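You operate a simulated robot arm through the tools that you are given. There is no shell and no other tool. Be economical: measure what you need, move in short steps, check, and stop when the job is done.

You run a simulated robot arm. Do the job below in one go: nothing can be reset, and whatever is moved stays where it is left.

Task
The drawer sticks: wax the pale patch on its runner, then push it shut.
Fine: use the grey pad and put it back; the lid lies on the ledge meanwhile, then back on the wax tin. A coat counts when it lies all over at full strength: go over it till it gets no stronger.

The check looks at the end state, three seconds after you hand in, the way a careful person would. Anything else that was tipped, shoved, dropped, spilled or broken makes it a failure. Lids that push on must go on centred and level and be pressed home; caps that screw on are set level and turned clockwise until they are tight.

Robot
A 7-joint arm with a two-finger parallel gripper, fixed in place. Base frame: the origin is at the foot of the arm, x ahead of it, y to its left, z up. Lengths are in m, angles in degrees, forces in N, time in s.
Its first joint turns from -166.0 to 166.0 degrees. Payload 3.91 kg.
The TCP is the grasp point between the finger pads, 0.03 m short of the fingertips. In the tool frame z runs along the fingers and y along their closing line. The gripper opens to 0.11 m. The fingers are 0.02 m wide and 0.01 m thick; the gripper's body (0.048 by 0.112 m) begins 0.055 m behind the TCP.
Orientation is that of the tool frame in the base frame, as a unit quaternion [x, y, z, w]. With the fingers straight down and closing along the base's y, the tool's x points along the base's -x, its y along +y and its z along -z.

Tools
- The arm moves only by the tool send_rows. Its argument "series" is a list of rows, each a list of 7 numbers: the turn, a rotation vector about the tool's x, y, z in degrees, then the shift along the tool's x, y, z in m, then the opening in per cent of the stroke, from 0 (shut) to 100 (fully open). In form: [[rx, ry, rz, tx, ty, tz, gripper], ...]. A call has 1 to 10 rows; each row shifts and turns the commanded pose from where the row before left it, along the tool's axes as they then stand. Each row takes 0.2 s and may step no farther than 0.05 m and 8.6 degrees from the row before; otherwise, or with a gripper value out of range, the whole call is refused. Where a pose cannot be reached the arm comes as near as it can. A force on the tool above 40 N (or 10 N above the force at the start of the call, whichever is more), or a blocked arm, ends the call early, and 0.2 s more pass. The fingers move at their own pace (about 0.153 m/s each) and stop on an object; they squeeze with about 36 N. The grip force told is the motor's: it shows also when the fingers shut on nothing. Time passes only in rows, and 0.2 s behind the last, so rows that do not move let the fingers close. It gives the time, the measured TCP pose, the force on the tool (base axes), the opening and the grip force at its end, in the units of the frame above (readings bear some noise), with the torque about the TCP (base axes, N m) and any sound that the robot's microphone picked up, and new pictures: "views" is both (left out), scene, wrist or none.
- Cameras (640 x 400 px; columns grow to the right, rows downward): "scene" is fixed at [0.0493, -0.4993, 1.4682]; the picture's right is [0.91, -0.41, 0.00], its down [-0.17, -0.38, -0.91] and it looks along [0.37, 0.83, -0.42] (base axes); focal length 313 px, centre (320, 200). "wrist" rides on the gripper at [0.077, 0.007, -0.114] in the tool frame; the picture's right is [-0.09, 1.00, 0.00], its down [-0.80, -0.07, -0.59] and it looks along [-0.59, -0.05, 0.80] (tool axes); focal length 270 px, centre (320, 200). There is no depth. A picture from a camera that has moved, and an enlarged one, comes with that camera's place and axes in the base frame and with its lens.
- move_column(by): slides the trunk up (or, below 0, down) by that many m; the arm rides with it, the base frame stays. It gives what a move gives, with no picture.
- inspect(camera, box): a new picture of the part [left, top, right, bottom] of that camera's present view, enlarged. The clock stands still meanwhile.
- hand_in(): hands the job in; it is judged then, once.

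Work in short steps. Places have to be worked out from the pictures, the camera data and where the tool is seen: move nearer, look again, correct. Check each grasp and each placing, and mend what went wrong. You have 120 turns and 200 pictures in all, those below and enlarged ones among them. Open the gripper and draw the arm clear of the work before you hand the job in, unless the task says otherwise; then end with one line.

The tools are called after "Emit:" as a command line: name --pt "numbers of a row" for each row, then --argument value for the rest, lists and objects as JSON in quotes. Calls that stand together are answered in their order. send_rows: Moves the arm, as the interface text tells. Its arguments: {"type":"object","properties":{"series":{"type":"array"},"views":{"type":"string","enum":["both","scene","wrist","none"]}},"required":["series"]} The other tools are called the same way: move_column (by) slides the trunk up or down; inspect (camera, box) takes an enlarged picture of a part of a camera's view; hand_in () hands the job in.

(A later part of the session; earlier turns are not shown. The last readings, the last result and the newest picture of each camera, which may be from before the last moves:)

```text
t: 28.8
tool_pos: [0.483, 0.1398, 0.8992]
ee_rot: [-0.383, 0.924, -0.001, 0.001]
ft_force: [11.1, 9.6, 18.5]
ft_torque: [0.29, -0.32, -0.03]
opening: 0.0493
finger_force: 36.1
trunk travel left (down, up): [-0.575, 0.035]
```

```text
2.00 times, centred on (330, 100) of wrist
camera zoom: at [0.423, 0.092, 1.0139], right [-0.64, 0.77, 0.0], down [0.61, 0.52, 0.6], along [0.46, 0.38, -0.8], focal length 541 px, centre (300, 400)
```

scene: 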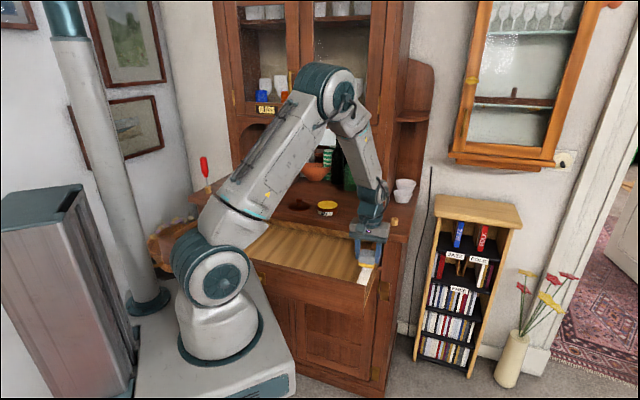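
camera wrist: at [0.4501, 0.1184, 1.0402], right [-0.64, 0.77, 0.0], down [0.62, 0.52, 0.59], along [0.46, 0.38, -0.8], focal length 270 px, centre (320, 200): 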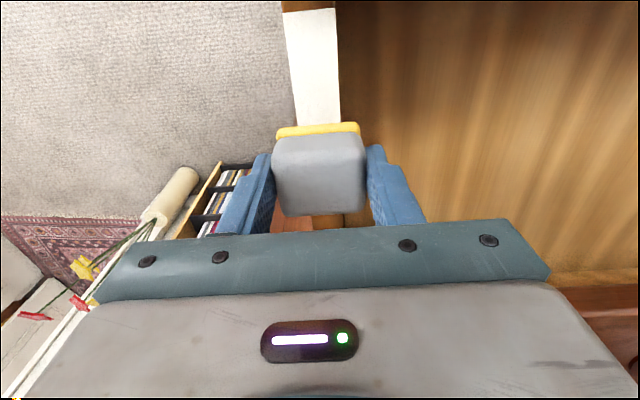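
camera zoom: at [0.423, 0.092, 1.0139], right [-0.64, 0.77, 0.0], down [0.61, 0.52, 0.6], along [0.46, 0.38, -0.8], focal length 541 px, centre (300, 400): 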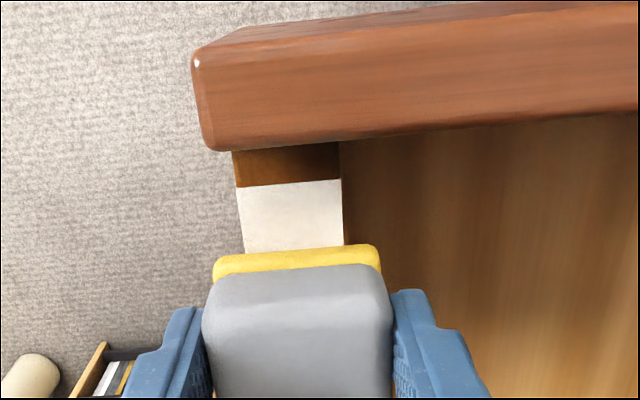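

There's a small bare strip between patch and the taller front panel, so the pad can cover the near end. I go 22 mm further and check.

Emit:
send_rows --pt "0 0 0 0.008 0 0 0" --pt "0 0 0 0.008 0 0 0" --pt "0 0 0 0.006 0 0 0" --pt "0 0 0 0 0 0 0" --views "none"

Emit:
inspect --camera "wrist" --box '[240, 0, 420, 200]'

Emit:
inspect --camera "scene" --box '[330, 220, 410, 300]'

```text
t: 29.8
tool_pos: [0.4667, 0.1247, 0.8999]
ee_rot: [-0.383, 0.924, -0.001, 0.001]
ft_force: [10.4, 9.3, 20.0]
ft_torque: [0.28, -0.25, 0.01]
opening: 0.0493
finger_force: 35.7
trunk travel left (down, up): [-0.575, 0.035]
```

```text
2.00 times, centred on (330, 100) of wrist
camera zoom: at [0.4065, 0.0763, 1.0139], right [-0.64, 0.77, 0.0], down [0.61, 0.52, 0.6], along [0.46, 0.38, -0.8], focal length 541 px, centre (300, 400)
```

zoom: 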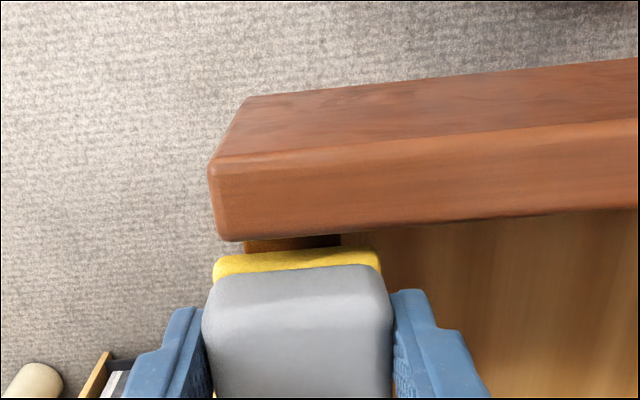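

```text
5.00 times, centred on (370, 260) of scene
camera zoom: at [0.0493, -0.4993, 1.4682], right [0.91, -0.41, 0.0], down [-0.17, -0.38, -0.91], along [0.37, 0.83, -0.42], focal length 1565 px, centre (70, -100)
```

zoom: 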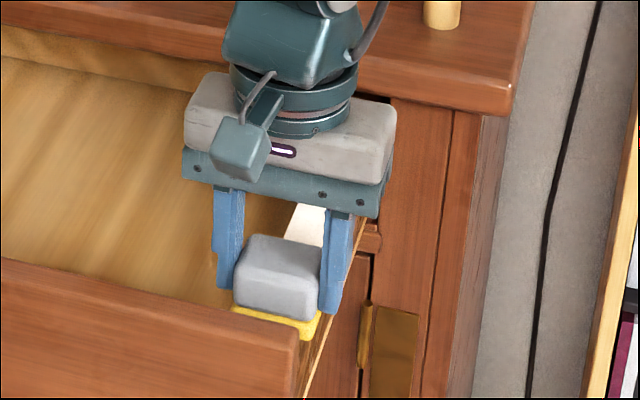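

The near end is now fully under the pad. Now stroke away to the far end of the patch (~0.107 m).

Emit:
send_rows --pt "0 0 0 -0.012 0 0 0" --pt "0 0 0 -0.016 0 0 0" --pt "0 0 0 -0.016 0 0 0" --pt "0 0 0 -0.016 0 0 0" --pt "0 0 0 -0.016 0 0 0" --pt "0 0 0 -0.016 0 0 0" --pt "0 0 0 -0.012 0 0 0" --pt "0 0 0 0 0 0 0" --views "none"

Emit:
inspect --camera "wrist" --box '[240, 0, 420, 200]'

Emit:
inspect --camera "scene" --box '[330, 220, 410, 300]'

```text
t: 30.3
tool_pos: [0.4676, 0.125, 0.9005]
ee_rot: [-0.379, 0.925, -0.002, -0.009]
ft_force: [-11.1, -9.5, 26.9]
ft_torque: [-0.06, -0.04, 0.01]
opening: 0.0495
finger_force: 35.8
trunk travel left (down, up): [-0.575, 0.035]
stopped in row 2: the force on the tool passed its limit (the readings are from after the stop); the commanded pose is now the measured one
```

```text
2.00 times, centred on (330, 100) of wrist
camera zoom: at [0.4095, 0.0792, 1.0156], right [-0.64, 0.77, 0.0], down [0.63, 0.52, 0.58], along [0.45, 0.37, -0.81], focal length 541 px, centre (300, 400)
```

zoom: 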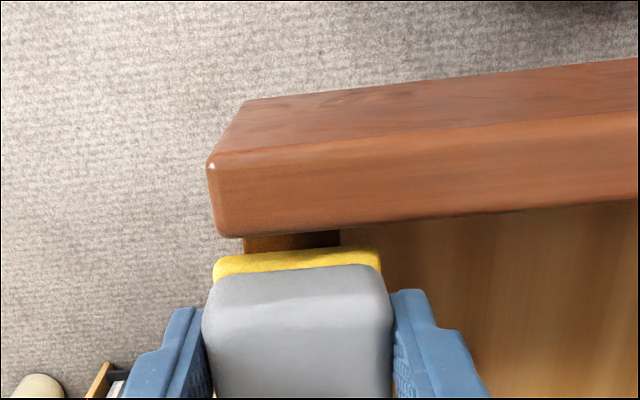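

```text
5.00 times, centred on (370, 260) of scene
camera zoom: at [0.0493, -0.4993, 1.4682], right [0.91, -0.41, 0.0], down [-0.17, -0.38, -0.91], along [0.37, 0.83, -0.42], focal length 1565 px, centre (70, -100)
```

zoom: 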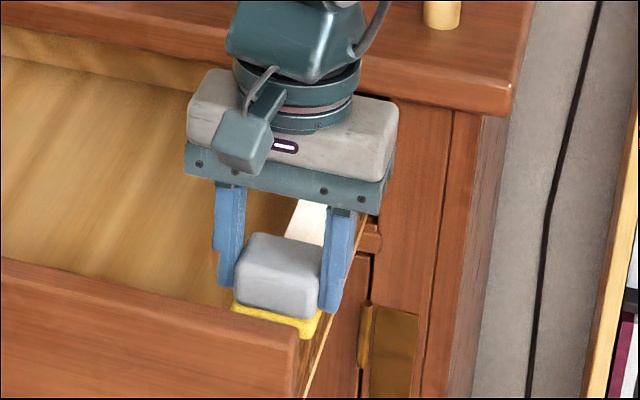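

Too much normal force, so it stuck and tilted ~1°. I lift off, restore the orientation, and look at the coat so far.

Emit:
send_rows --pt "0 0 0 0 0 -0.004 0" --pt "0 -1.05 -0.4 -0.01 0 -0.02 0" --pt "0 0 0 -0.04 0 -0.03 0" --pt "0 0 0 -0.04 0 0 0" --pt "0 0 0 0 0 0 0" --views "none"

Emit:
inspect --camera "scene" --box '[330, 220, 410, 300]'

Emit:
inspect --camera "wrist" --box '[240, 0, 420, 200]'

```text
t: 31.5
tool_pos: [0.5354, 0.1909, 0.9506]
ee_rot: [-0.384, 0.923, 0.003, -0.001]
ft_force: [-0.2, 0.6, -0.7]
ft_torque: [-0.01, -0.01, 0.03]
opening: 0.0493
finger_force: 35.7
trunk travel left (down, up): [-0.575, 0.035]
```

```text
5.00 times, centred on (370, 260) of scene
camera zoom: at [0.0493, -0.4993, 1.4682], right [0.91, -0.41, 0.0], down [-0.17, -0.38, -0.91], along [0.37, 0.83, -0.42], focal length 1565 px, centre (70, -100)
```

zoom: 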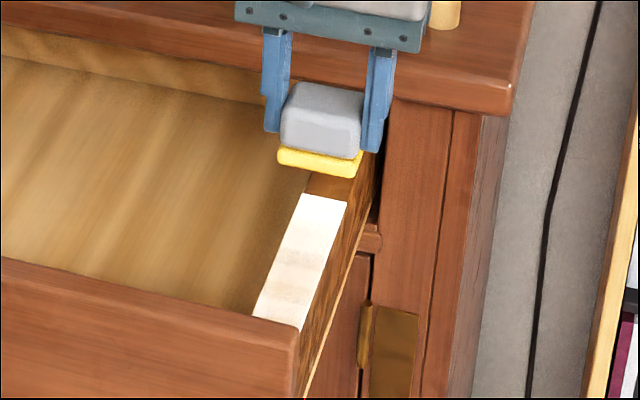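

```text
2.00 times, centred on (330, 100) of wrist
camera zoom: at [0.4763, 0.1423, 1.0656], right [-0.64, 0.76, 0.0], down [0.62, 0.52, 0.59], along [0.45, 0.39, -0.8], focal length 541 px, centre (300, 400)
```

zoom: 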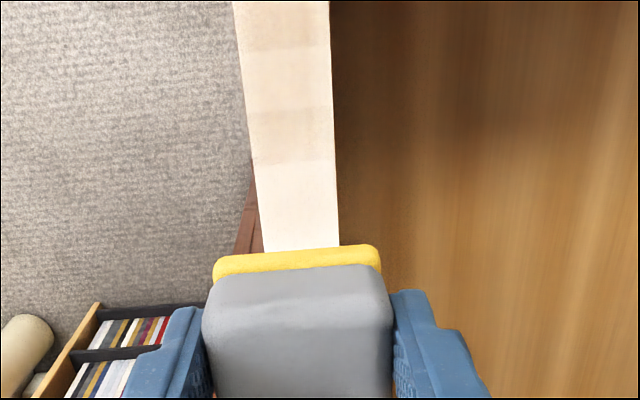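

A faint coat is building (layers add up per pass). I go to the far end and make light contact for repeated strokes.

Emit:
send_rows --pt "0 0 0 -0.01 0 0.02 0" --pt "0 0 0 0 0 0.02 0" --pt "0 0 0 0 0 0.006 0" --pt "0 0 0 0 0 0.002 0" --pt "0 0 0 0 0 0.001 0" --pt "0 0 0 0 0 0 0" --views "none"

Emit:
inspect --camera "scene" --box '[330, 220, 410, 300]'

```text
t: 32.9
tool_pos: [0.5417, 0.1994, 0.9036]
ee_rot: [-0.383, 0.924, 0.002, -0.003]
ft_force: [-0.4, 0.7, 0.3]
ft_torque: [0.02, 0.0, -0.01]
opening: 0.0493
finger_force: 36.3
trunk travel left (down, up): [-0.575, 0.035]
```

```text
5.00 times, centred on (370, 260) of scene
camera zoom: at [0.0493, -0.4993, 1.4682], right [0.91, -0.41, 0.0], down [-0.17, -0.38, -0.91], along [0.37, 0.83, -0.42], focal length 1565 px, centre (70, -100)
```

zoom: 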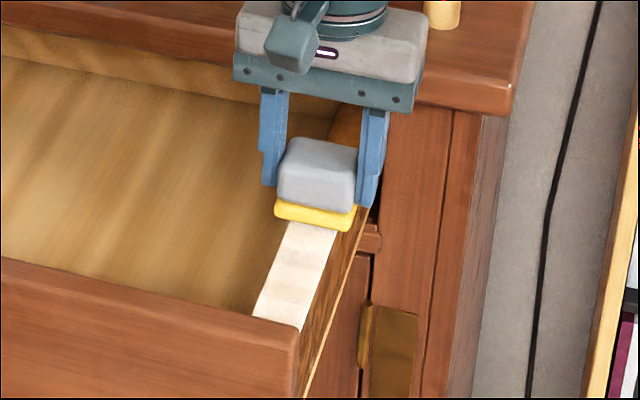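

Pad spans the far end. Lower 1.5 mm for light contact and stroke toward the robot.

Emit:
send_rows --pt "0 0 0 0 0 0.001 0" --pt "0 0 0 0 0 0.0008 0" --pt "0 0 0 0 0 0 0" --views "none"

```text
t: 33.7
tool_pos: [0.5431, 0.1988, 0.9026]
ee_rot: [-0.383, 0.924, 0.003, -0.001]
ft_force: [-0.6, 1.0, 1.0]
ft_torque: [0.01, -0.01, -0.02]
opening: 0.0493
finger_force: 36.0
trunk travel left (down, up): [-0.575, 0.035]
```

Just touching; I add ~1 mm and stroke.

Emit:
send_rows --pt "0 0 0 0 0 0.0012 0" --pt "0 0 0 0.012 0 0 0" --pt "0 0 0 0.015 0 0 0" --pt "0 0 0 0.015 0 0 0" --pt "0 0 0 0.015 0 0 0" --pt "0 0 0 0.015 0 0 0" --pt "0 0 0 0.015 0 0 0" --pt "0 0 0 0.014 0 0 0" --pt "0 0 0 0 0 0 0" --views "none"

Emit:
inspect --camera "scene" --box '[330, 220, 410, 300]'

```text
t: 35.7
tool_pos: [0.4691, 0.1277, 0.8988]
ee_rot: [-0.385, 0.923, 0.002, 0.001]
ft_force: [6.0, 5.7, 19.6]
ft_torque: [-0.06, -0.12, 0.02]
opening: 0.0492
finger_force: 35.5
trunk travel left (down, up): [-0.575, 0.035]
```

```text
5.00 times, centred on (370, 260) of scene
camera zoom: at [0.0493, -0.4993, 1.4682], right [0.91, -0.41, 0.0], down [-0.17, -0.38, -0.91], along [0.37, 0.83, -0.42], focal length 1565 px, centre (70, -100)
```

zoom: 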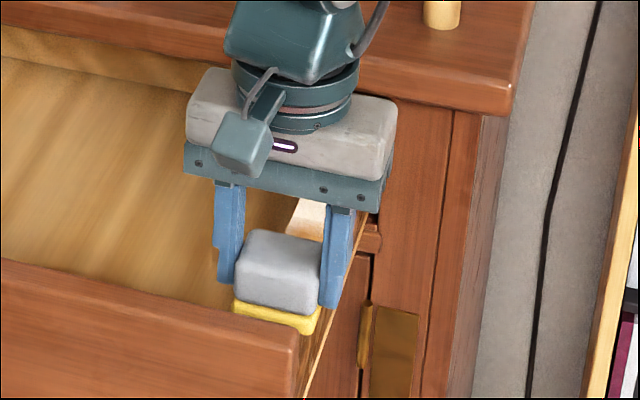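

Contact grew to ~20 N by the near end; I ease up 1 mm and stroke back to the far end.

Emit:
send_rows --pt "0 0 0 0 0 -0.0012 0" --pt "0 0 0 -0.008 0 0 0" --pt "0 0 0 -0.015 0 0 0" --pt "0 0 0 -0.015 0 0 0" --pt "0 0 0 -0.015 0 0 0" --pt "0 0 0 -0.015 0 0 0" --pt "0 0 0 -0.015 0 0 0" --pt "0 0 0 -0.015 0 0 0" --pt "0 0 0 -0.006 0 0 0" --pt "0 0 0 0 0 0 0" --views "none"

Emit:
inspect --camera "scene" --box '[330, 220, 410, 300]'

```text
t: 37.9
tool_pos: [0.5416, 0.2011, 0.9011]
ee_rot: [-0.384, 0.923, 0.003, -0.001]
ft_force: [0.7, -0.2, 0.4]
ft_torque: [-0.01, -0.03, 0.03]
opening: 0.0491
finger_force: 35.6
trunk travel left (down, up): [-0.575, 0.035]
```

```text
5.00 times, centred on (370, 260) of scene
camera zoom: at [0.0493, -0.4993, 1.4682], right [0.91, -0.41, 0.0], down [-0.17, -0.38, -0.91], along [0.37, 0.83, -0.42], focal length 1565 px, centre (70, -100)
```

zoom: 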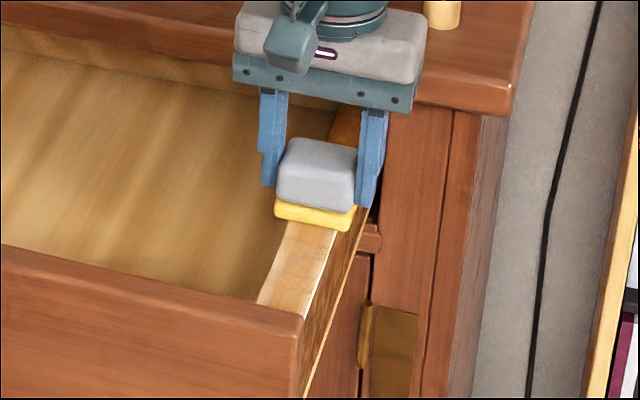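

The coat deepens; the drawer slid in a little (≈1 cm), which is fine. I lower slightly at the far end and stroke again with a small upward compensation.

Emit:
send_rows --pt "0 0 0 0 0 0.0015 0" --pt "0 0 0 0.01 0 -0.0001 0" --pt "0 0 0 0.015 0 -0.0002 0" --pt "0 0 0 0.015 0 -0.0002 0" --pt "0 0 0 0.015 0 -0.0002 0" --pt "0 0 0 0.015 0 -0.0002 0" --pt "0 0 0 0.015 0 -0.0002 0" --pt "0 0 0 0.006 0 0 0" --pt "0 0 0 0 0 0 0" --views "none"

Emit:
inspect --camera "wrist" --box '[240, 0, 420, 200]'

Emit:
inspect --camera "scene" --box '[330, 220, 410, 300]'

```text
t: 39.9
tool_pos: [0.4789, 0.1371, 0.9003]
ee_rot: [-0.385, 0.923, 0.002, 0.001]
ft_force: [4.3, 3.6, 7.4]
ft_torque: [0.03, -0.12, 0.07]
opening: 0.0494
finger_force: 36.0
trunk travel left (down, up): [-0.575, 0.035]
```

```text
2.00 times, centred on (330, 100) of wrist
camera zoom: at [0.4204, 0.0885, 1.014], right [-0.64, 0.76, 0.0], down [0.62, 0.52, 0.6], along [0.45, 0.39, -0.8], focal length 541 px, centre (300, 400)
```

zoom: 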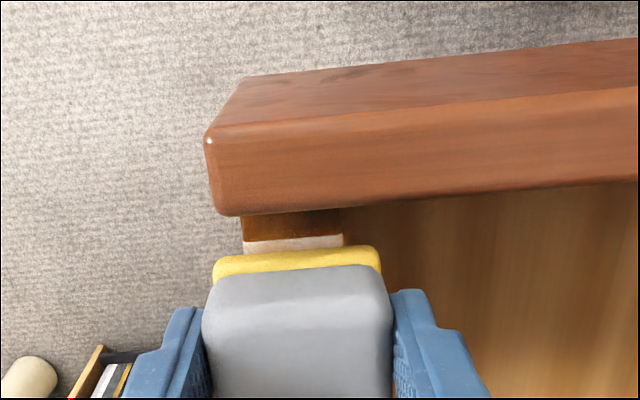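

```text
5.00 times, centred on (370, 260) of scene
camera zoom: at [0.0493, -0.4993, 1.4682], right [0.91, -0.41, 0.0], down [-0.17, -0.38, -0.91], along [0.37, 0.83, -0.42], focal length 1565 px, centre (70, -100)
```

zoom: 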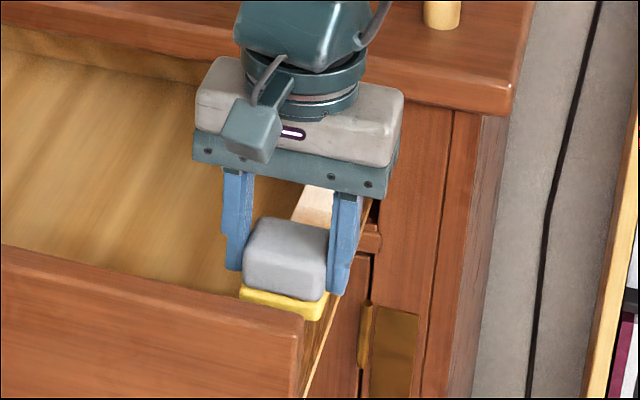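

A thin near strip is still uncovered; I go 7 mm further then stroke back lightly.

Emit:
send_rows --pt "0 0 0 0.004 0 0 0" --pt "0 0 0 0.004 0 0 0" --pt "0 0 0 0 0 0 0" --views "none"

Emit:
inspect --camera "wrist" --box '[240, 0, 420, 200]'

```text
t: 40.7
tool_pos: [0.4729, 0.1298, 0.8992]
ee_rot: [-0.383, 0.924, 0.002, -0.002]
ft_force: [-0.2, -0.4, -0.8]
ft_torque: [0.0, -0.02, -0.03]
opening: 0.0491
finger_force: 36.2
trunk travel left (down, up): [-0.575, 0.035]
```

```text
2.00 times, centred on (330, 100) of wrist
camera zoom: at [0.4142, 0.0824, 1.0147], right [-0.64, 0.77, 0.01], down [0.62, 0.52, 0.59], along [0.45, 0.39, -0.81], focal length 541 px, centre (300, 400)
```

zoom: 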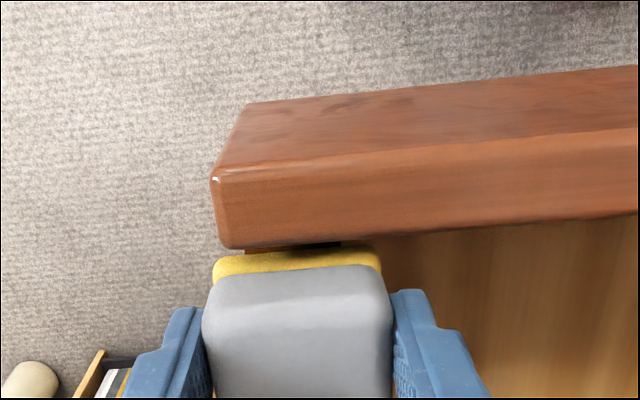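

Contact was lost (pad has probably crept up slightly in the fingers). I lower until light contact here.

Emit:
send_rows --pt "0 0 0 0 0 0.001 0" --pt "0 0 0 0 0 0.001 0" --pt "0 0 0 0 0 0 0" --views "none"

```text
t: 41.5
tool_pos: [0.4742, 0.1311, 0.8997]
ee_rot: [-0.383, 0.924, 0.002, 0.0]
ft_force: [0.2, -0.9, 20.4]
ft_torque: [-0.29, 0.19, 0.01]
opening: 0.0494
finger_force: 35.8
trunk travel left (down, up): [-0.575, 0.035]
```

20 N now; ease 0.8 mm and stroke to the far end.

Emit:
send_rows --pt "0 0 0 0 0 -0.001 0" --pt "0 0 0 -0.006 0 0 0" --pt "0 0 0 -0.014 0 0.0001 0" --pt "0 0 0 -0.014 0 0.0001 0" --pt "0 0 0 -0.014 0 0.0001 0" --pt "0 0 0 -0.014 0 0.0001 0" --pt "0 0 0 -0.014 0 0.0001 0" --pt "0 0 0 -0.014 0 0.0001 0" --pt "0 0 0 -0.01 0 0 0" --pt "0 0 0 0 0 0 0" --views "none"

Emit:
inspect --camera "scene" --box '[330, 220, 410, 300]'

```text
t: 43.7
tool_pos: [0.5439, 0.2008, 0.8994]
ee_rot: [-0.383, 0.924, 0.002, 0.001]
ft_force: [0.1, -5.4, 18.3]
ft_torque: [-0.35, -0.02, 0.0]
opening: 0.0493
finger_force: 35.5
trunk travel left (down, up): [-0.575, 0.035]
```

```text
5.00 times, centred on (370, 260) of scene
camera zoom: at [0.0493, -0.4993, 1.4682], right [0.91, -0.41, 0.0], down [-0.17, -0.38, -0.91], along [0.37, 0.83, -0.42], focal length 1565 px, centre (70, -100)
```

zoom: 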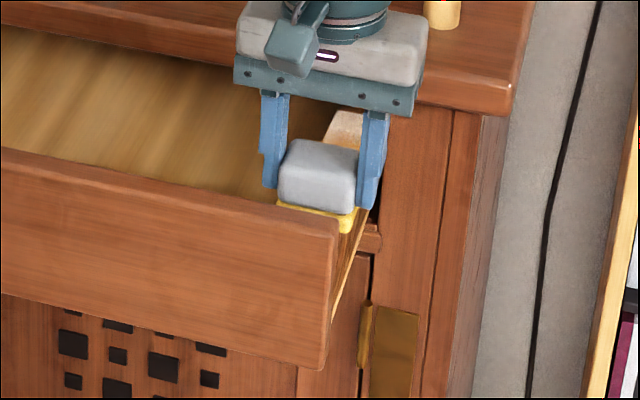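

The pad dragged the drawer in with it; it now runs easier. I pull back toward the robot to bring it out again; thereafter I'll only stroke in the pull direction against the drawer's stop.

Emit:
send_rows --pt "0 0 0 0 0 -0.0005 0" --pt "0 0 0 0.012 0 0 0" --pt "0 0 0 0.014 0 0 0" --pt "0 0 0 0.014 0 0 0" --pt "0 0 0 0.014 0 0 0" --pt "0 0 0 0.014 0 0 0" --pt "0 0 0 0.014 0 0 0" --pt "0 0 0 0 0 0 0" --views "none"

Emit:
inspect --camera "scene" --box '[330, 220, 410, 300]'

Emit:
inspect --camera "wrist" --box '[240, 0, 420, 200]'

```text
t: 45.5
tool_pos: [0.4838, 0.141, 0.8991]
ee_rot: [-0.384, 0.924, 0.002, -0.002]
ft_force: [-3.8, 4.4, 14.5]
ft_torque: [0.18, -0.06, 0.05]
opening: 0.0493
finger_force: 35.9
trunk travel left (down, up): [-0.575, 0.035]
```

```text
5.00 times, centred on (370, 260) of scene
camera zoom: at [0.0493, -0.4993, 1.4682], right [0.91, -0.41, 0.0], down [-0.17, -0.38, -0.91], along [0.37, 0.83, -0.42], focal length 1565 px, centre (70, -100)
```

zoom: 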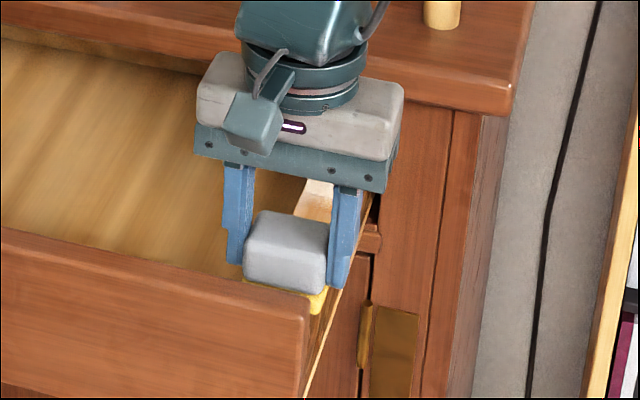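

```text
2.00 times, centred on (330, 100) of wrist
camera zoom: at [0.4243, 0.094, 1.014], right [-0.64, 0.77, 0.0], down [0.62, 0.52, 0.59], along [0.45, 0.38, -0.81], focal length 541 px, centre (300, 400)
```

zoom: 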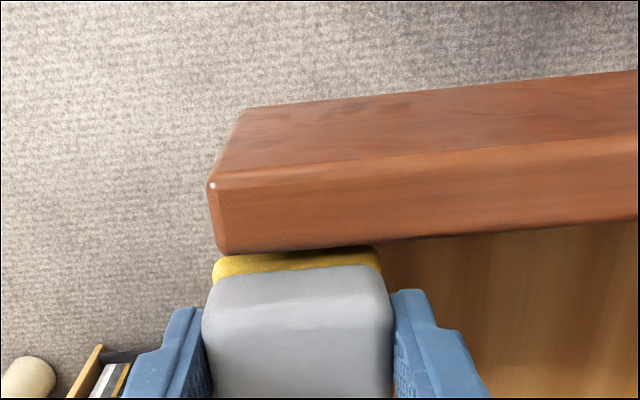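

The drawer came back with the pad. A bit more pull, then lift off and inspect the coat.

Emit:
send_rows --pt "0 0 0 0.008 0 0 0" --pt "0 0 0 0.006 0 0 0" --pt "0 0 0 0 0 -0.005 0" --pt "0 0 0 -0.02 0 -0.03 0" --pt "0 0 0 -0.04 0 -0.02 0" --pt "0 0 0 -0.04 0 0 0" --pt "0 0 0 0 0 0 0" --views "none"

Emit:
inspect --camera "scene" --box '[330, 220, 410, 300]'

Emit:
inspect --camera "wrist" --box '[240, 0, 420, 200]'

```text
t: 47.1
tool_pos: [0.5475, 0.2049, 0.9546]
ee_rot: [-0.383, 0.924, 0.003, -0.001]
ft_force: [-0.6, 0.4, 0.1]
ft_torque: [0.01, 0.03, -0.04]
opening: 0.0492
finger_force: 36.4
trunk travel left (down, up): [-0.575, 0.035]
```

```text
5.00 times, centred on (370, 260) of scene
camera zoom: at [0.0493, -0.4993, 1.4682], right [0.91, -0.41, 0.0], down [-0.17, -0.38, -0.91], along [0.37, 0.83, -0.42], focal length 1565 px, centre (70, -100)
```

zoom: 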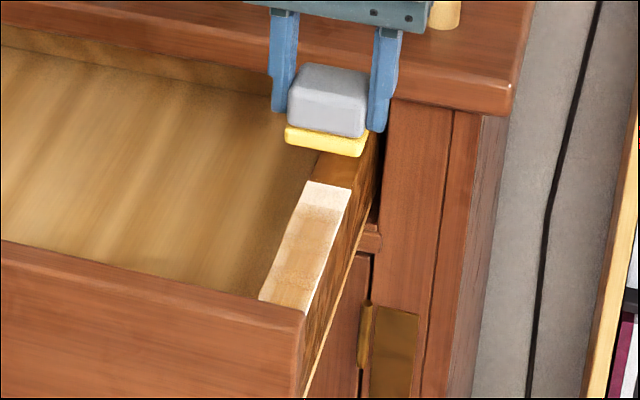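

```text
2.00 times, centred on (330, 100) of wrist
camera zoom: at [0.4896, 0.1562, 1.0686], right [-0.64, 0.77, 0.0], down [0.62, 0.52, 0.59], along [0.45, 0.39, -0.8], focal length 541 px, centre (300, 400)
```

zoom: 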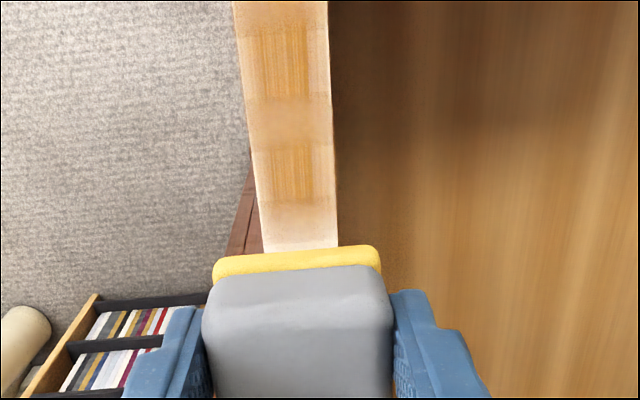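

The coat deposits mainly under the pad's middle; sides and far end are weaker. I'll do offset lanes: first the lane +7 mm, starting at the far end, slow pull strokes.

Emit:
send_rows --pt "0 0 0 -0.013 0.007 0.03 0" --pt "0 0 0 0 0 0.02 0" --pt "0 0 0 0 0 0.0035 0" --pt "0 0 0 0 0 0 0" --views "none"

Emit:
inspect --camera "scene" --box '[330, 220, 410, 300]'

```text
t: 48.1
tool_pos: [0.5521, 0.2195, 0.9007]
ee_rot: [-0.384, 0.923, 0.003, -0.001]
ft_force: [-0.5, -0.8, 0.0]
ft_torque: [0.02, -0.01, 0.0]
opening: 0.0491
finger_force: 36.3
trunk travel left (down, up): [-0.575, 0.035]
```

```text
5.00 times, centred on (370, 260) of scene
camera zoom: at [0.0493, -0.4993, 1.4682], right [0.91, -0.41, 0.0], down [-0.17, -0.38, -0.91], along [0.37, 0.83, -0.42], focal length 1565 px, centre (70, -100)
```

zoom: 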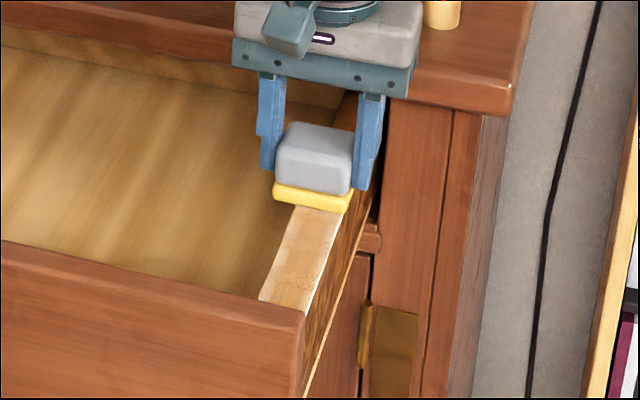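

I press ~1.5 mm and pull slowly.

Emit:
send_rows --pt "0 0 0 0 0 0.0015 0" --pt "0 0 0 0 0 0.0005 0" --pt "0 0 0 0.012 0 0 0" --pt "0 0 0 0.012 0 -0.0001 0" --pt "0 0 0 0.012 0 -0.0001 0" --pt "0 0 0 0.012 0 -0.0001 0" --pt "0 0 0 0.012 0 -0.0001 0" --pt "0 0 0 0.012 0 -0.0001 0" --pt "0 0 0 0.012 0 -0.0001 0" --pt "0 0 0 0.012 0 -0.0001 0" --views "none"

Emit:
inspect --camera "scene" --box '[330, 220, 410, 300]'

Emit:
inspect --camera "wrist" --box '[240, 0, 420, 200]'

```text
t: 50.3
tool_pos: [0.4831, 0.1517, 0.8996]
ee_rot: [-0.384, 0.923, 0.002, 0.0]
ft_force: [8.1, 8.5, 20.3]
ft_torque: [0.11, -0.43, 0.12]
opening: 0.049
finger_force: 36.2
trunk travel left (down, up): [-0.575, 0.035]
```

```text
5.00 times, centred on (370, 260) of scene
camera zoom: at [0.0493, -0.4993, 1.4682], right [0.91, -0.41, 0.0], down [-0.17, -0.38, -0.91], along [0.37, 0.83, -0.42], focal length 1565 px, centre (70, -100)
```

zoom: 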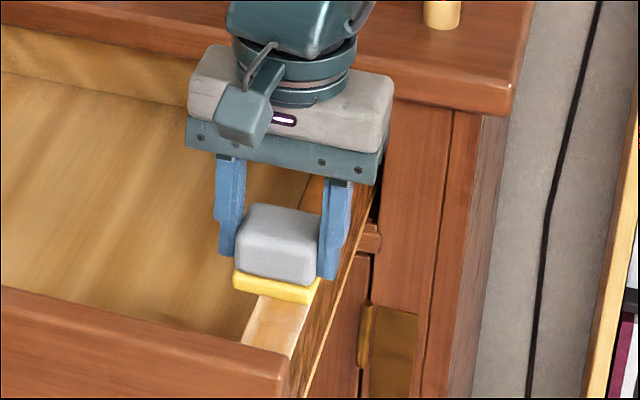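

```text
2.00 times, centred on (330, 100) of wrist
camera zoom: at [0.4235, 0.1029, 1.0137], right [-0.64, 0.77, 0.0], down [0.62, 0.52, 0.59], along [0.45, 0.39, -0.8], focal length 541 px, centre (300, 400)
```

zoom: 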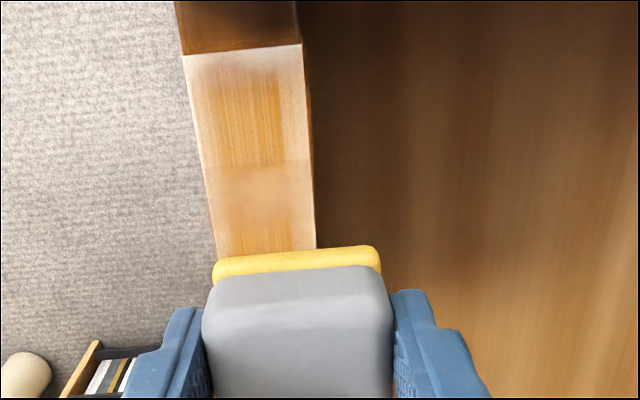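

The drawer follows the pad along the pull direction (it's now a bit beyond its start). Sideways rubbing can't move it, so I'll rub laterally at stations along the patch. Test here first.

Emit:
send_rows --pt "0 0 0 0 0 -0.0008 0" --pt "0 0 0 0 -0.008 0 0" --pt "0 0 0 0 -0.008 0 0" --pt "0 0 0 0 0.008 0 0" --pt "0 0 0 0 0.008 0 0" --pt "0 0 0 0 -0.008 0 0" --pt "0 0 0 0 0 0 0" --pt "0 0 0 0 0 -0.006 0" --pt "0 0 0 -0.045 0 -0.02 0" --pt "0 0 0 0 0 0 0" --views "none"

Emit:
inspect --camera "wrist" --box '[240, 0, 420, 200]'

Emit:
inspect --camera "scene" --box '[330, 220, 410, 300]'

```text
t: 52.5
tool_pos: [0.5204, 0.177, 0.9258]
ee_rot: [-0.383, 0.924, 0.002, -0.001]
ft_force: [0.2, -0.8, -0.5]
ft_torque: [0.01, -0.01, -0.04]
opening: 0.049
finger_force: 35.7
trunk travel left (down, up): [-0.575, 0.035]
```

```text
2.00 times, centred on (330, 100) of wrist
camera zoom: at [0.4618, 0.1283, 1.0408], right [-0.64, 0.77, 0.01], down [0.62, 0.52, 0.59], along [0.45, 0.39, -0.8], focal length 541 px, centre (300, 400)
```

zoom: 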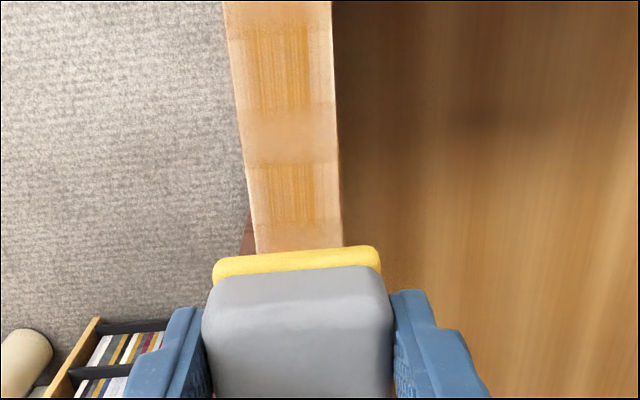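

```text
5.00 times, centred on (370, 260) of scene
camera zoom: at [0.0493, -0.4993, 1.4682], right [0.91, -0.41, 0.0], down [-0.17, -0.38, -0.91], along [0.37, 0.83, -0.42], focal length 1565 px, centre (70, -100)
```

zoom: 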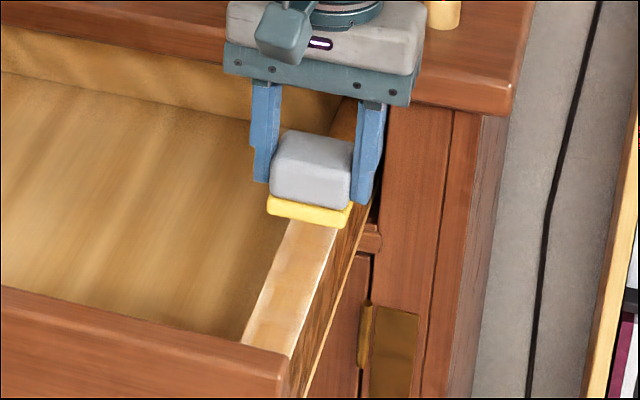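

Lateral rubbing works without moving the drawer. I start at the far end and zigzag laterally (±10 mm) with a slow advance toward the near end.

Emit:
send_rows --pt "0 0 0 -0.022 0 0.02 0" --pt "0 0 0 0 0 0.006 0" --pt "0 0 0 0 0.01 0 0" --pt "0 0 0 0.002 -0.02 0 0" --pt "0 0 0 0.002 0.02 0 0" --pt "0 0 0 0.002 -0.02 0 0" --pt "0 0 0 0.002 0.02 0 0" --pt "0 0 0 0.002 -0.02 0 0" --pt "0 0 0 0.002 0.02 0 0" --views "none"

Emit:
inspect --camera "scene" --box '[330, 220, 410, 300]'

```text
t: 54.5
tool_pos: [0.5201, 0.1916, 0.8999]
ee_rot: [-0.384, 0.923, 0.003, -0.001]
ft_force: [-2.0, 1.0, 3.9]
ft_torque: [-0.08, 0.04, -0.08]
opening: 0.0491
finger_force: 35.8
trunk travel left (down, up): [-0.575, 0.035]
```

```text
5.00 times, centred on (370, 260) of scene
camera zoom: at [0.0493, -0.4993, 1.4682], right [0.91, -0.41, 0.0], down [-0.17, -0.38, -0.91], along [0.37, 0.83, -0.42], focal length 1565 px, centre (70, -100)
```

zoom: 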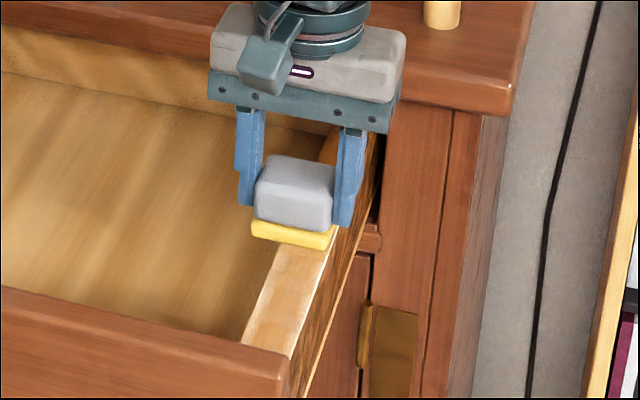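

Force light (4 N); I press 0.7 mm more and continue the zigzag.

Emit:
send_rows --pt "0 0 0 0.0 -0.02 0.0007 0" --pt "0 0 0 0.003 0.02 0 0" --pt "0 0 0 0.003 -0.02 0 0" --pt "0 0 0 0.003 0.02 0 0" --pt "0 0 0 0.003 -0.02 0 0" --pt "0 0 0 0.003 0.02 0 0" --pt "0 0 0 0.003 -0.02 0 0" --pt "0 0 0 0.003 0.02 0 0" --pt "0 0 0 0.003 -0.02 0 0" --pt "0 0 0 0.003 0.02 0 0" --views "none"

Emit:
inspect --camera "scene" --box '[330, 220, 410, 300]'

```text
t: 56.7
tool_pos: [0.501, 0.1746, 0.9]
ee_rot: [-0.385, 0.923, 0.003, -0.001]
ft_force: [-0.8, 0.5, 1.6]
ft_torque: [-0.01, 0.04, 0.0]
opening: 0.0488
finger_force: 35.9
trunk travel left (down, up): [-0.575, 0.035]
```

```text
5.00 times, centred on (370, 260) of scene
camera zoom: at [0.0493, -0.4993, 1.4682], right [0.91, -0.41, 0.0], down [-0.17, -0.38, -0.91], along [0.37, 0.83, -0.42], focal length 1565 px, centre (70, -100)
```

zoom: 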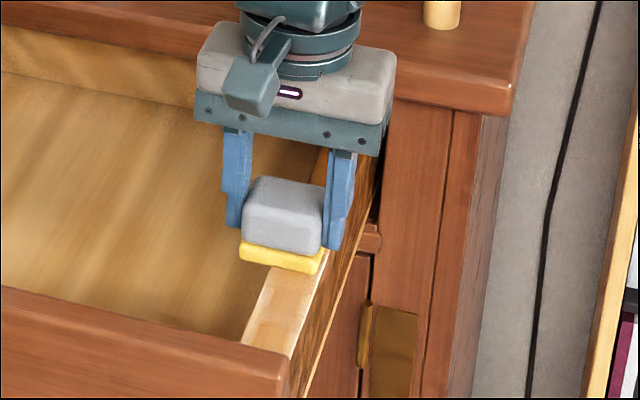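

Still light; press 0.8 mm more and continue.

Emit:
send_rows --pt "0 0 0 0.003 -0.02 0.0008 0" --pt "0 0 0 0.0035 0.02 0 0" --pt "0 0 0 0.0035 -0.02 0 0" --pt "0 0 0 0.0035 0.02 0 0" --pt "0 0 0 0.0035 -0.02 0 0" --pt "0 0 0 0.0035 0.02 0 0" --pt "0 0 0 0.0035 -0.02 0 0" --pt "0 0 0 0.0035 0.02 0 0" --pt "0 0 0 0.0035 -0.02 0 0" --pt "0 0 0 0.0035 0.01 0 0" --views "none"

Emit:
inspect --camera "wrist" --box '[240, 0, 420, 200]'

Emit:
inspect --camera "scene" --box '[330, 220, 410, 300]'

```text
t: 58.9
tool_pos: [0.4855, 0.1414, 0.8988]
ee_rot: [-0.383, 0.924, 0.001, 0.003]
ft_force: [10.7, 21.4, 31.2]
ft_torque: [0.57, -0.13, -0.14]
opening: 0.049
finger_force: 35.5
trunk travel left (down, up): [-0.575, 0.035]
```

```text
2.00 times, centred on (330, 100) of wrist
camera zoom: at [0.4256, 0.0933, 1.0131], right [-0.64, 0.77, 0.0], down [0.61, 0.51, 0.6], along [0.46, 0.39, -0.8], focal length 541 px, centre (300, 400)
```

zoom: 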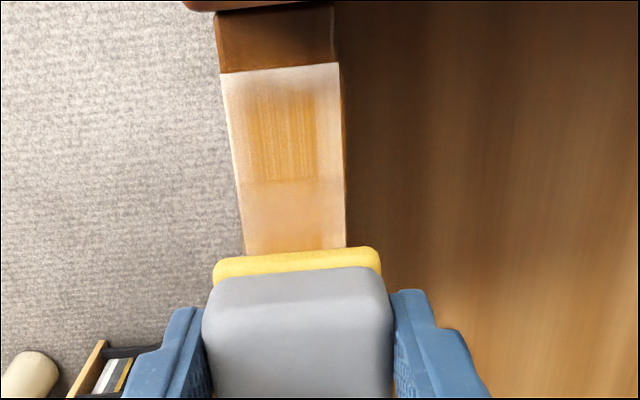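

```text
5.00 times, centred on (370, 260) of scene
camera zoom: at [0.0493, -0.4993, 1.4682], right [0.91, -0.41, 0.0], down [-0.17, -0.38, -0.91], along [0.37, 0.83, -0.42], focal length 1565 px, centre (70, -100)
```

zoom: 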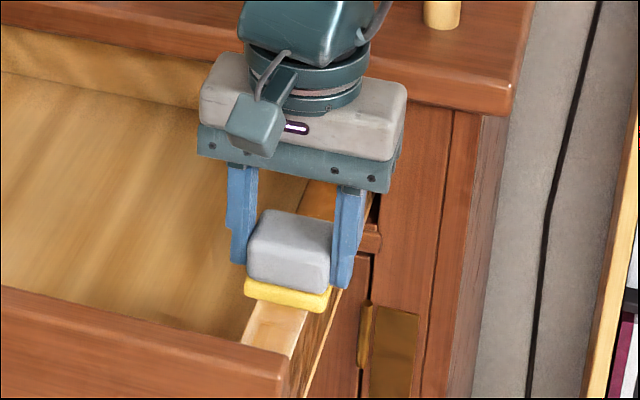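

Force rose to ~31 N; ease 1.2 mm and continue zigzagging to the near end.

Emit:
send_rows --pt "0 0 0 0.0 0.0 -0.0012 0" --pt "0 0 0 0.004 0.01 0 0" --pt "0 0 0 0.004 -0.02 0 0" --pt "0 0 0 0.004 0.02 0 0" --pt "0 0 0 0.004 -0.02 0 0" --pt "0 0 0 0.004 0.02 0 0" --pt "0 0 0 0.004 -0.02 0 0" --pt "0 0 0 0.004 0.02 0 0" --pt "0 0 0 0.004 -0.02 0 0" --pt "0 0 0 0.004 0.01 0 0" --views "none"

Emit:
inspect --camera "wrist" --box '[240, 0, 420, 200]'

Emit:
inspect --camera "scene" --box '[330, 220, 410, 300]'

```text
t: 61.1
tool_pos: [0.4576, 0.1158, 0.8997]
ee_rot: [-0.384, 0.924, 0.002, -0.002]
ft_force: [0.1, 0.1, 0.3]
ft_torque: [-0.03, 0.02, -0.03]
opening: 0.049
finger_force: 36.1
trunk travel left (down, up): [-0.575, 0.035]
```

```text
2.00 times, centred on (330, 100) of wrist
camera zoom: at [0.3991, 0.0675, 1.0146], right [-0.64, 0.77, 0.01], down [0.62, 0.52, 0.59], along [0.45, 0.38, -0.81], focal length 541 px, centre (300, 400)
```

zoom: 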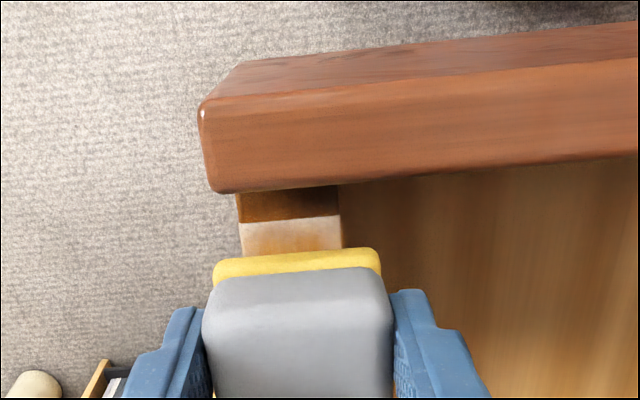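

```text
5.00 times, centred on (370, 260) of scene
camera zoom: at [0.0493, -0.4993, 1.4682], right [0.91, -0.41, 0.0], down [-0.17, -0.38, -0.91], along [0.37, 0.83, -0.42], focal length 1565 px, centre (70, -100)
```

zoom: 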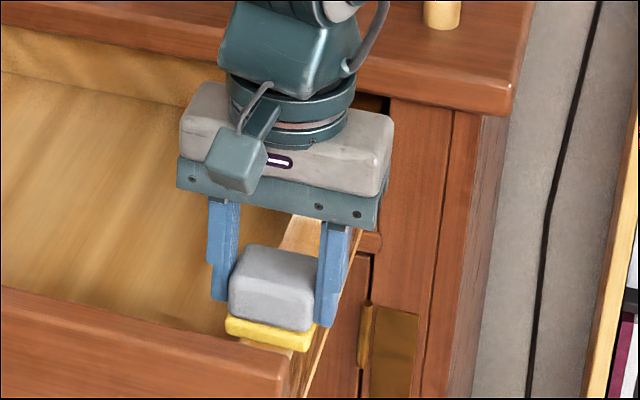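

Contact lost by a hair; lower 0.6 mm and zigzag the near end.

Emit:
send_rows --pt "0 0 0 0.0 0.01 0.0006 0" --pt "0 0 0 0.003 -0.02 0.0002 0" --pt "0 0 0 0.003 0.02 0 0" --pt "0 0 0 0.003 -0.02 0 0" --pt "0 0 0 0.003 0.02 0 0" --pt "0 0 0 0.002 -0.02 0 0" --pt "0 0 0 0.001 0.02 0 0" --pt "0 0 0 0.0 -0.02 0 0" --pt "0 0 0 0.0 0.02 0 0" --pt "0 0 0 0.0 -0.01 0 0" --views "none"

Emit:
inspect --camera "wrist" --box '[240, 0, 420, 200]'

```text
t: 63.3
tool_pos: [0.4479, 0.1055, 0.899]
ee_rot: [-0.383, 0.924, 0.003, -0.001]
ft_force: [-0.8, -0.4, 1.1]
ft_torque: [-0.04, 0.03, 0.0]
opening: 0.049
finger_force: 35.6
trunk travel left (down, up): [-0.575, 0.035]
```

```text
2.00 times, centred on (330, 100) of wrist
camera zoom: at [0.3886, 0.0562, 1.0137], right [-0.64, 0.77, 0.01], down [0.62, 0.52, 0.59], along [0.45, 0.39, -0.8], focal length 541 px, centre (300, 400)
```

zoom: 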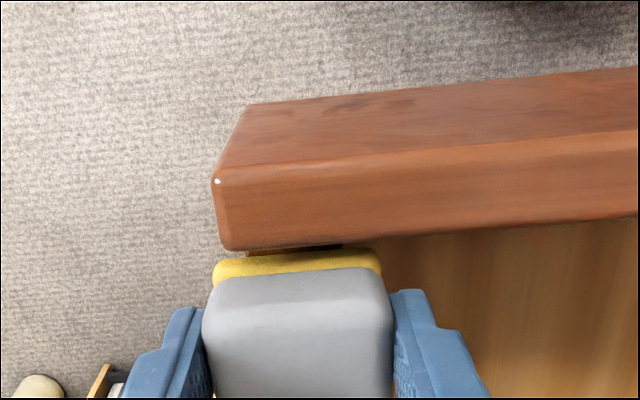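

Near end reached but the contact is light; press 0.7 mm more and rub sideways here.

Emit:
send_rows --pt "0 0 0 0.0 0.0 0.0007 0" --pt "0 0 0 0 0.01 0 0" --pt "0 0 0 0 -0.02 0 0" --pt "0 0 0 0 0.02 0 0" --pt "0 0 0 0 -0.02 0 0" --pt "0 0 0 0 0.02 0 0" --pt "0 0 0 0 -0.02 0 0" --pt "0 0 0 0 0.02 0 0" --pt "0 0 0 0 -0.01 0 0" --pt "0 0 0 0 0 0 0" --views "none"

```text
t: 65.5
tool_pos: [0.4487, 0.1059, 0.8993]
ee_rot: [-0.383, 0.924, 0.003, -0.002]
ft_force: [-2.3, 3.8, 6.1]
ft_torque: [0.03, 0.14, -0.09]
opening: 0.0493
finger_force: 35.7
trunk travel left (down, up): [-0.575, 0.035]
```

Good light contact (6 N). Now lift and view the whole patch from further back/up.

Emit:
send_rows --pt "0 0 0 0 0 -0.01 0" --pt "0 0 0 -0.03 0 -0.04 0" --pt "0 0 0 -0.05 0 -0.04 0" --pt "0 0 0 -0.05 0 -0.03 0" --pt "0 0 0 0 0 0 0" --views "none"

Emit:
inspect --camera "scene" --box '[340, 230, 400, 300]'

Emit:
inspect --camera "wrist" --box '[240, 0, 420, 150]'

```text
refused: row 3 steps farther than a row can; nothing moved
```

```text
5.71 times, centred on (370, 265) of scene
camera zoom: at [0.0493, -0.4993, 1.4682], right [0.91, -0.41, 0.0], down [-0.17, -0.38, -0.91], along [0.37, 0.83, -0.42], focal length 1788 px, centre (34, -171)
```

zoom: 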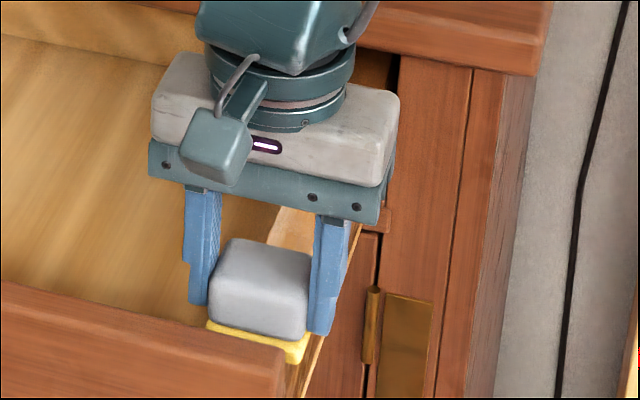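

```text
2.67 times, centred on (330, 75) of wrist
camera zoom: at [0.3892, 0.0572, 1.0135], right [-0.64, 0.77, 0.0], down [0.62, 0.52, 0.59], along [0.45, 0.39, -0.8], focal length 721 px, centre (293, 533)
```

zoom: 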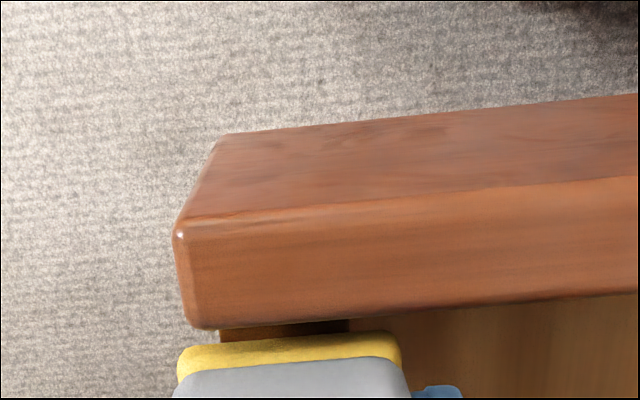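

Step too long; same move with shorter rows.

Emit:
send_rows --pt "0 0 0 0 0 -0.01 0" --pt "0 0 0 -0.02 0 -0.04 0" --pt "0 0 0 -0.035 0 -0.03 0" --pt "0 0 0 -0.04 0 -0.02 0" --pt "0 0 0 -0.04 0 -0.02 0" --pt "0 0 0 0 0 0 0" --views "none"

Emit:
inspect --camera "scene" --box '[340, 230, 400, 300]'

Emit:
inspect --camera "wrist" --box '[240, 0, 420, 150]'

```text
t: 66.9
tool_pos: [0.5447, 0.1993, 1.0204]
ee_rot: [-0.384, 0.923, 0.003, -0.002]
ft_force: [-0.1, -0.9, -1.3]
ft_torque: [-0.02, 0.03, -0.02]
opening: 0.0493
finger_force: 36.3
trunk travel left (down, up): [-0.575, 0.035]
```

```text
5.71 times, centred on (370, 265) of scene
camera zoom: at [0.0493, -0.4993, 1.4682], right [0.91, -0.41, 0.0], down [-0.17, -0.38, -0.91], along [0.37, 0.83, -0.42], focal length 1788 px, centre (34, -171)
```

zoom: 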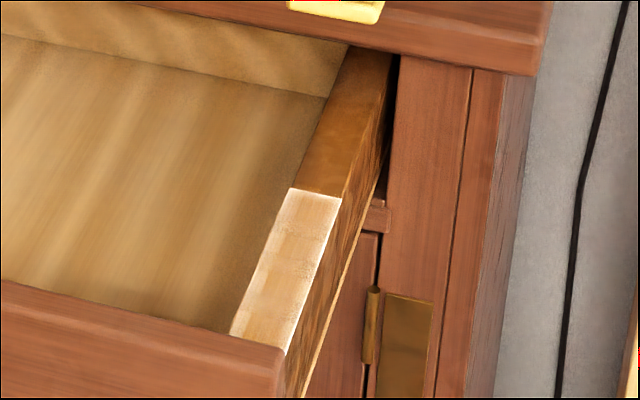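

```text
2.67 times, centred on (330, 75) of wrist
camera zoom: at [0.4858, 0.1502, 1.1347], right [-0.64, 0.77, 0.0], down [0.62, 0.52, 0.59], along [0.45, 0.39, -0.8], focal length 721 px, centre (293, 533)
```

zoom: 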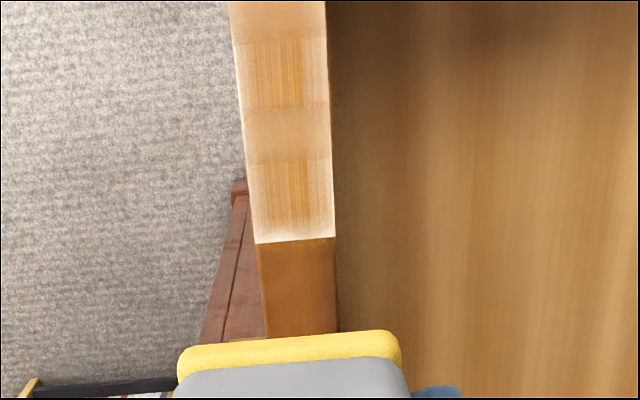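

Good view: core is amber, but edges, far rim and bands between are paler. I go down again at the far end with firmer contact and wider zigzag (±12 mm).

Emit:
send_rows --pt "0 0 0 0 0 0.045 0" --pt "0 0 0 0 0 0.045 0" --pt "0 0 0 0 0 0.028 0" --pt "0 0 0 0 0 0.0028 0" --pt "0 0 0 0 0 0 0" --views "none"

```text
t: 68.1
tool_pos: [0.5424, 0.1966, 0.9001]
ee_rot: [-0.383, 0.924, 0.002, 0.0]
ft_force: [0.0, -0.9, 5.7]
ft_torque: [-0.13, 0.04, 0.03]
opening: 0.0494
finger_force: 35.7
trunk travel left (down, up): [-0.575, 0.035]
```

Contact 6 N. Add 0.5 mm and zigzag.

Emit:
send_rows --pt "0 0 0 0 0.011 0.0005 0" --pt "0 0 0 0 -0.023 0 0" --pt "0 0 0 0 0.023 0 0" --pt "0 0 0 0.002 -0.023 0 0" --pt "0 0 0 0.002 0.023 0 0" --pt "0 0 0 0.003 -0.023 0 0" --pt "0 0 0 0.003 0.023 0 0" --pt "0 0 0 0.003 -0.023 0 0" --pt "0 0 0 0.003 0.023 0 0" --pt "0 0 0 0.003 -0.012 0 0" --views "none"

Emit:
inspect --camera "wrist" --box '[240, 0, 420, 150]'

```text
t: 69.9
tool_pos: [0.5376, 0.1892, 0.8987]
ee_rot: [-0.384, 0.923, 0.006, 0.003]
ft_force: [-2.7, 6.8, 10.1]
ft_torque: [0.12, 0.18, -0.09]
opening: 0.0492
finger_force: 36.2
trunk travel left (down, up): [-0.575, 0.035]
stopped in row 9: the force on the tool passed its limit (the readings are from after the stop); the commanded pose is now the measured one
```

```text
2.67 times, centred on (330, 75) of wrist
camera zoom: at [0.4785, 0.1403, 1.013], right [-0.65, 0.76, 0.01], down [0.61, 0.51, 0.6], along [0.45, 0.39, -0.8], focal length 721 px, centre (293, 533)
```

zoom: 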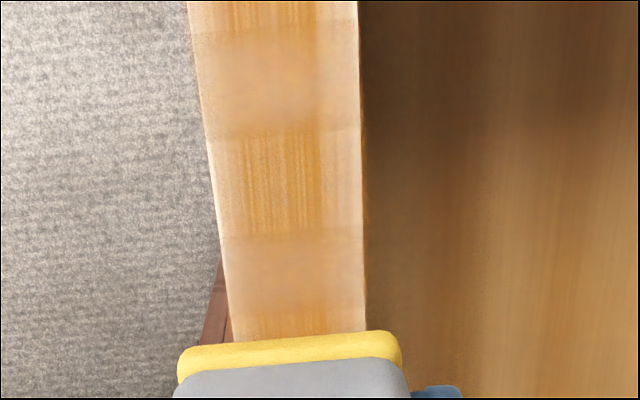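

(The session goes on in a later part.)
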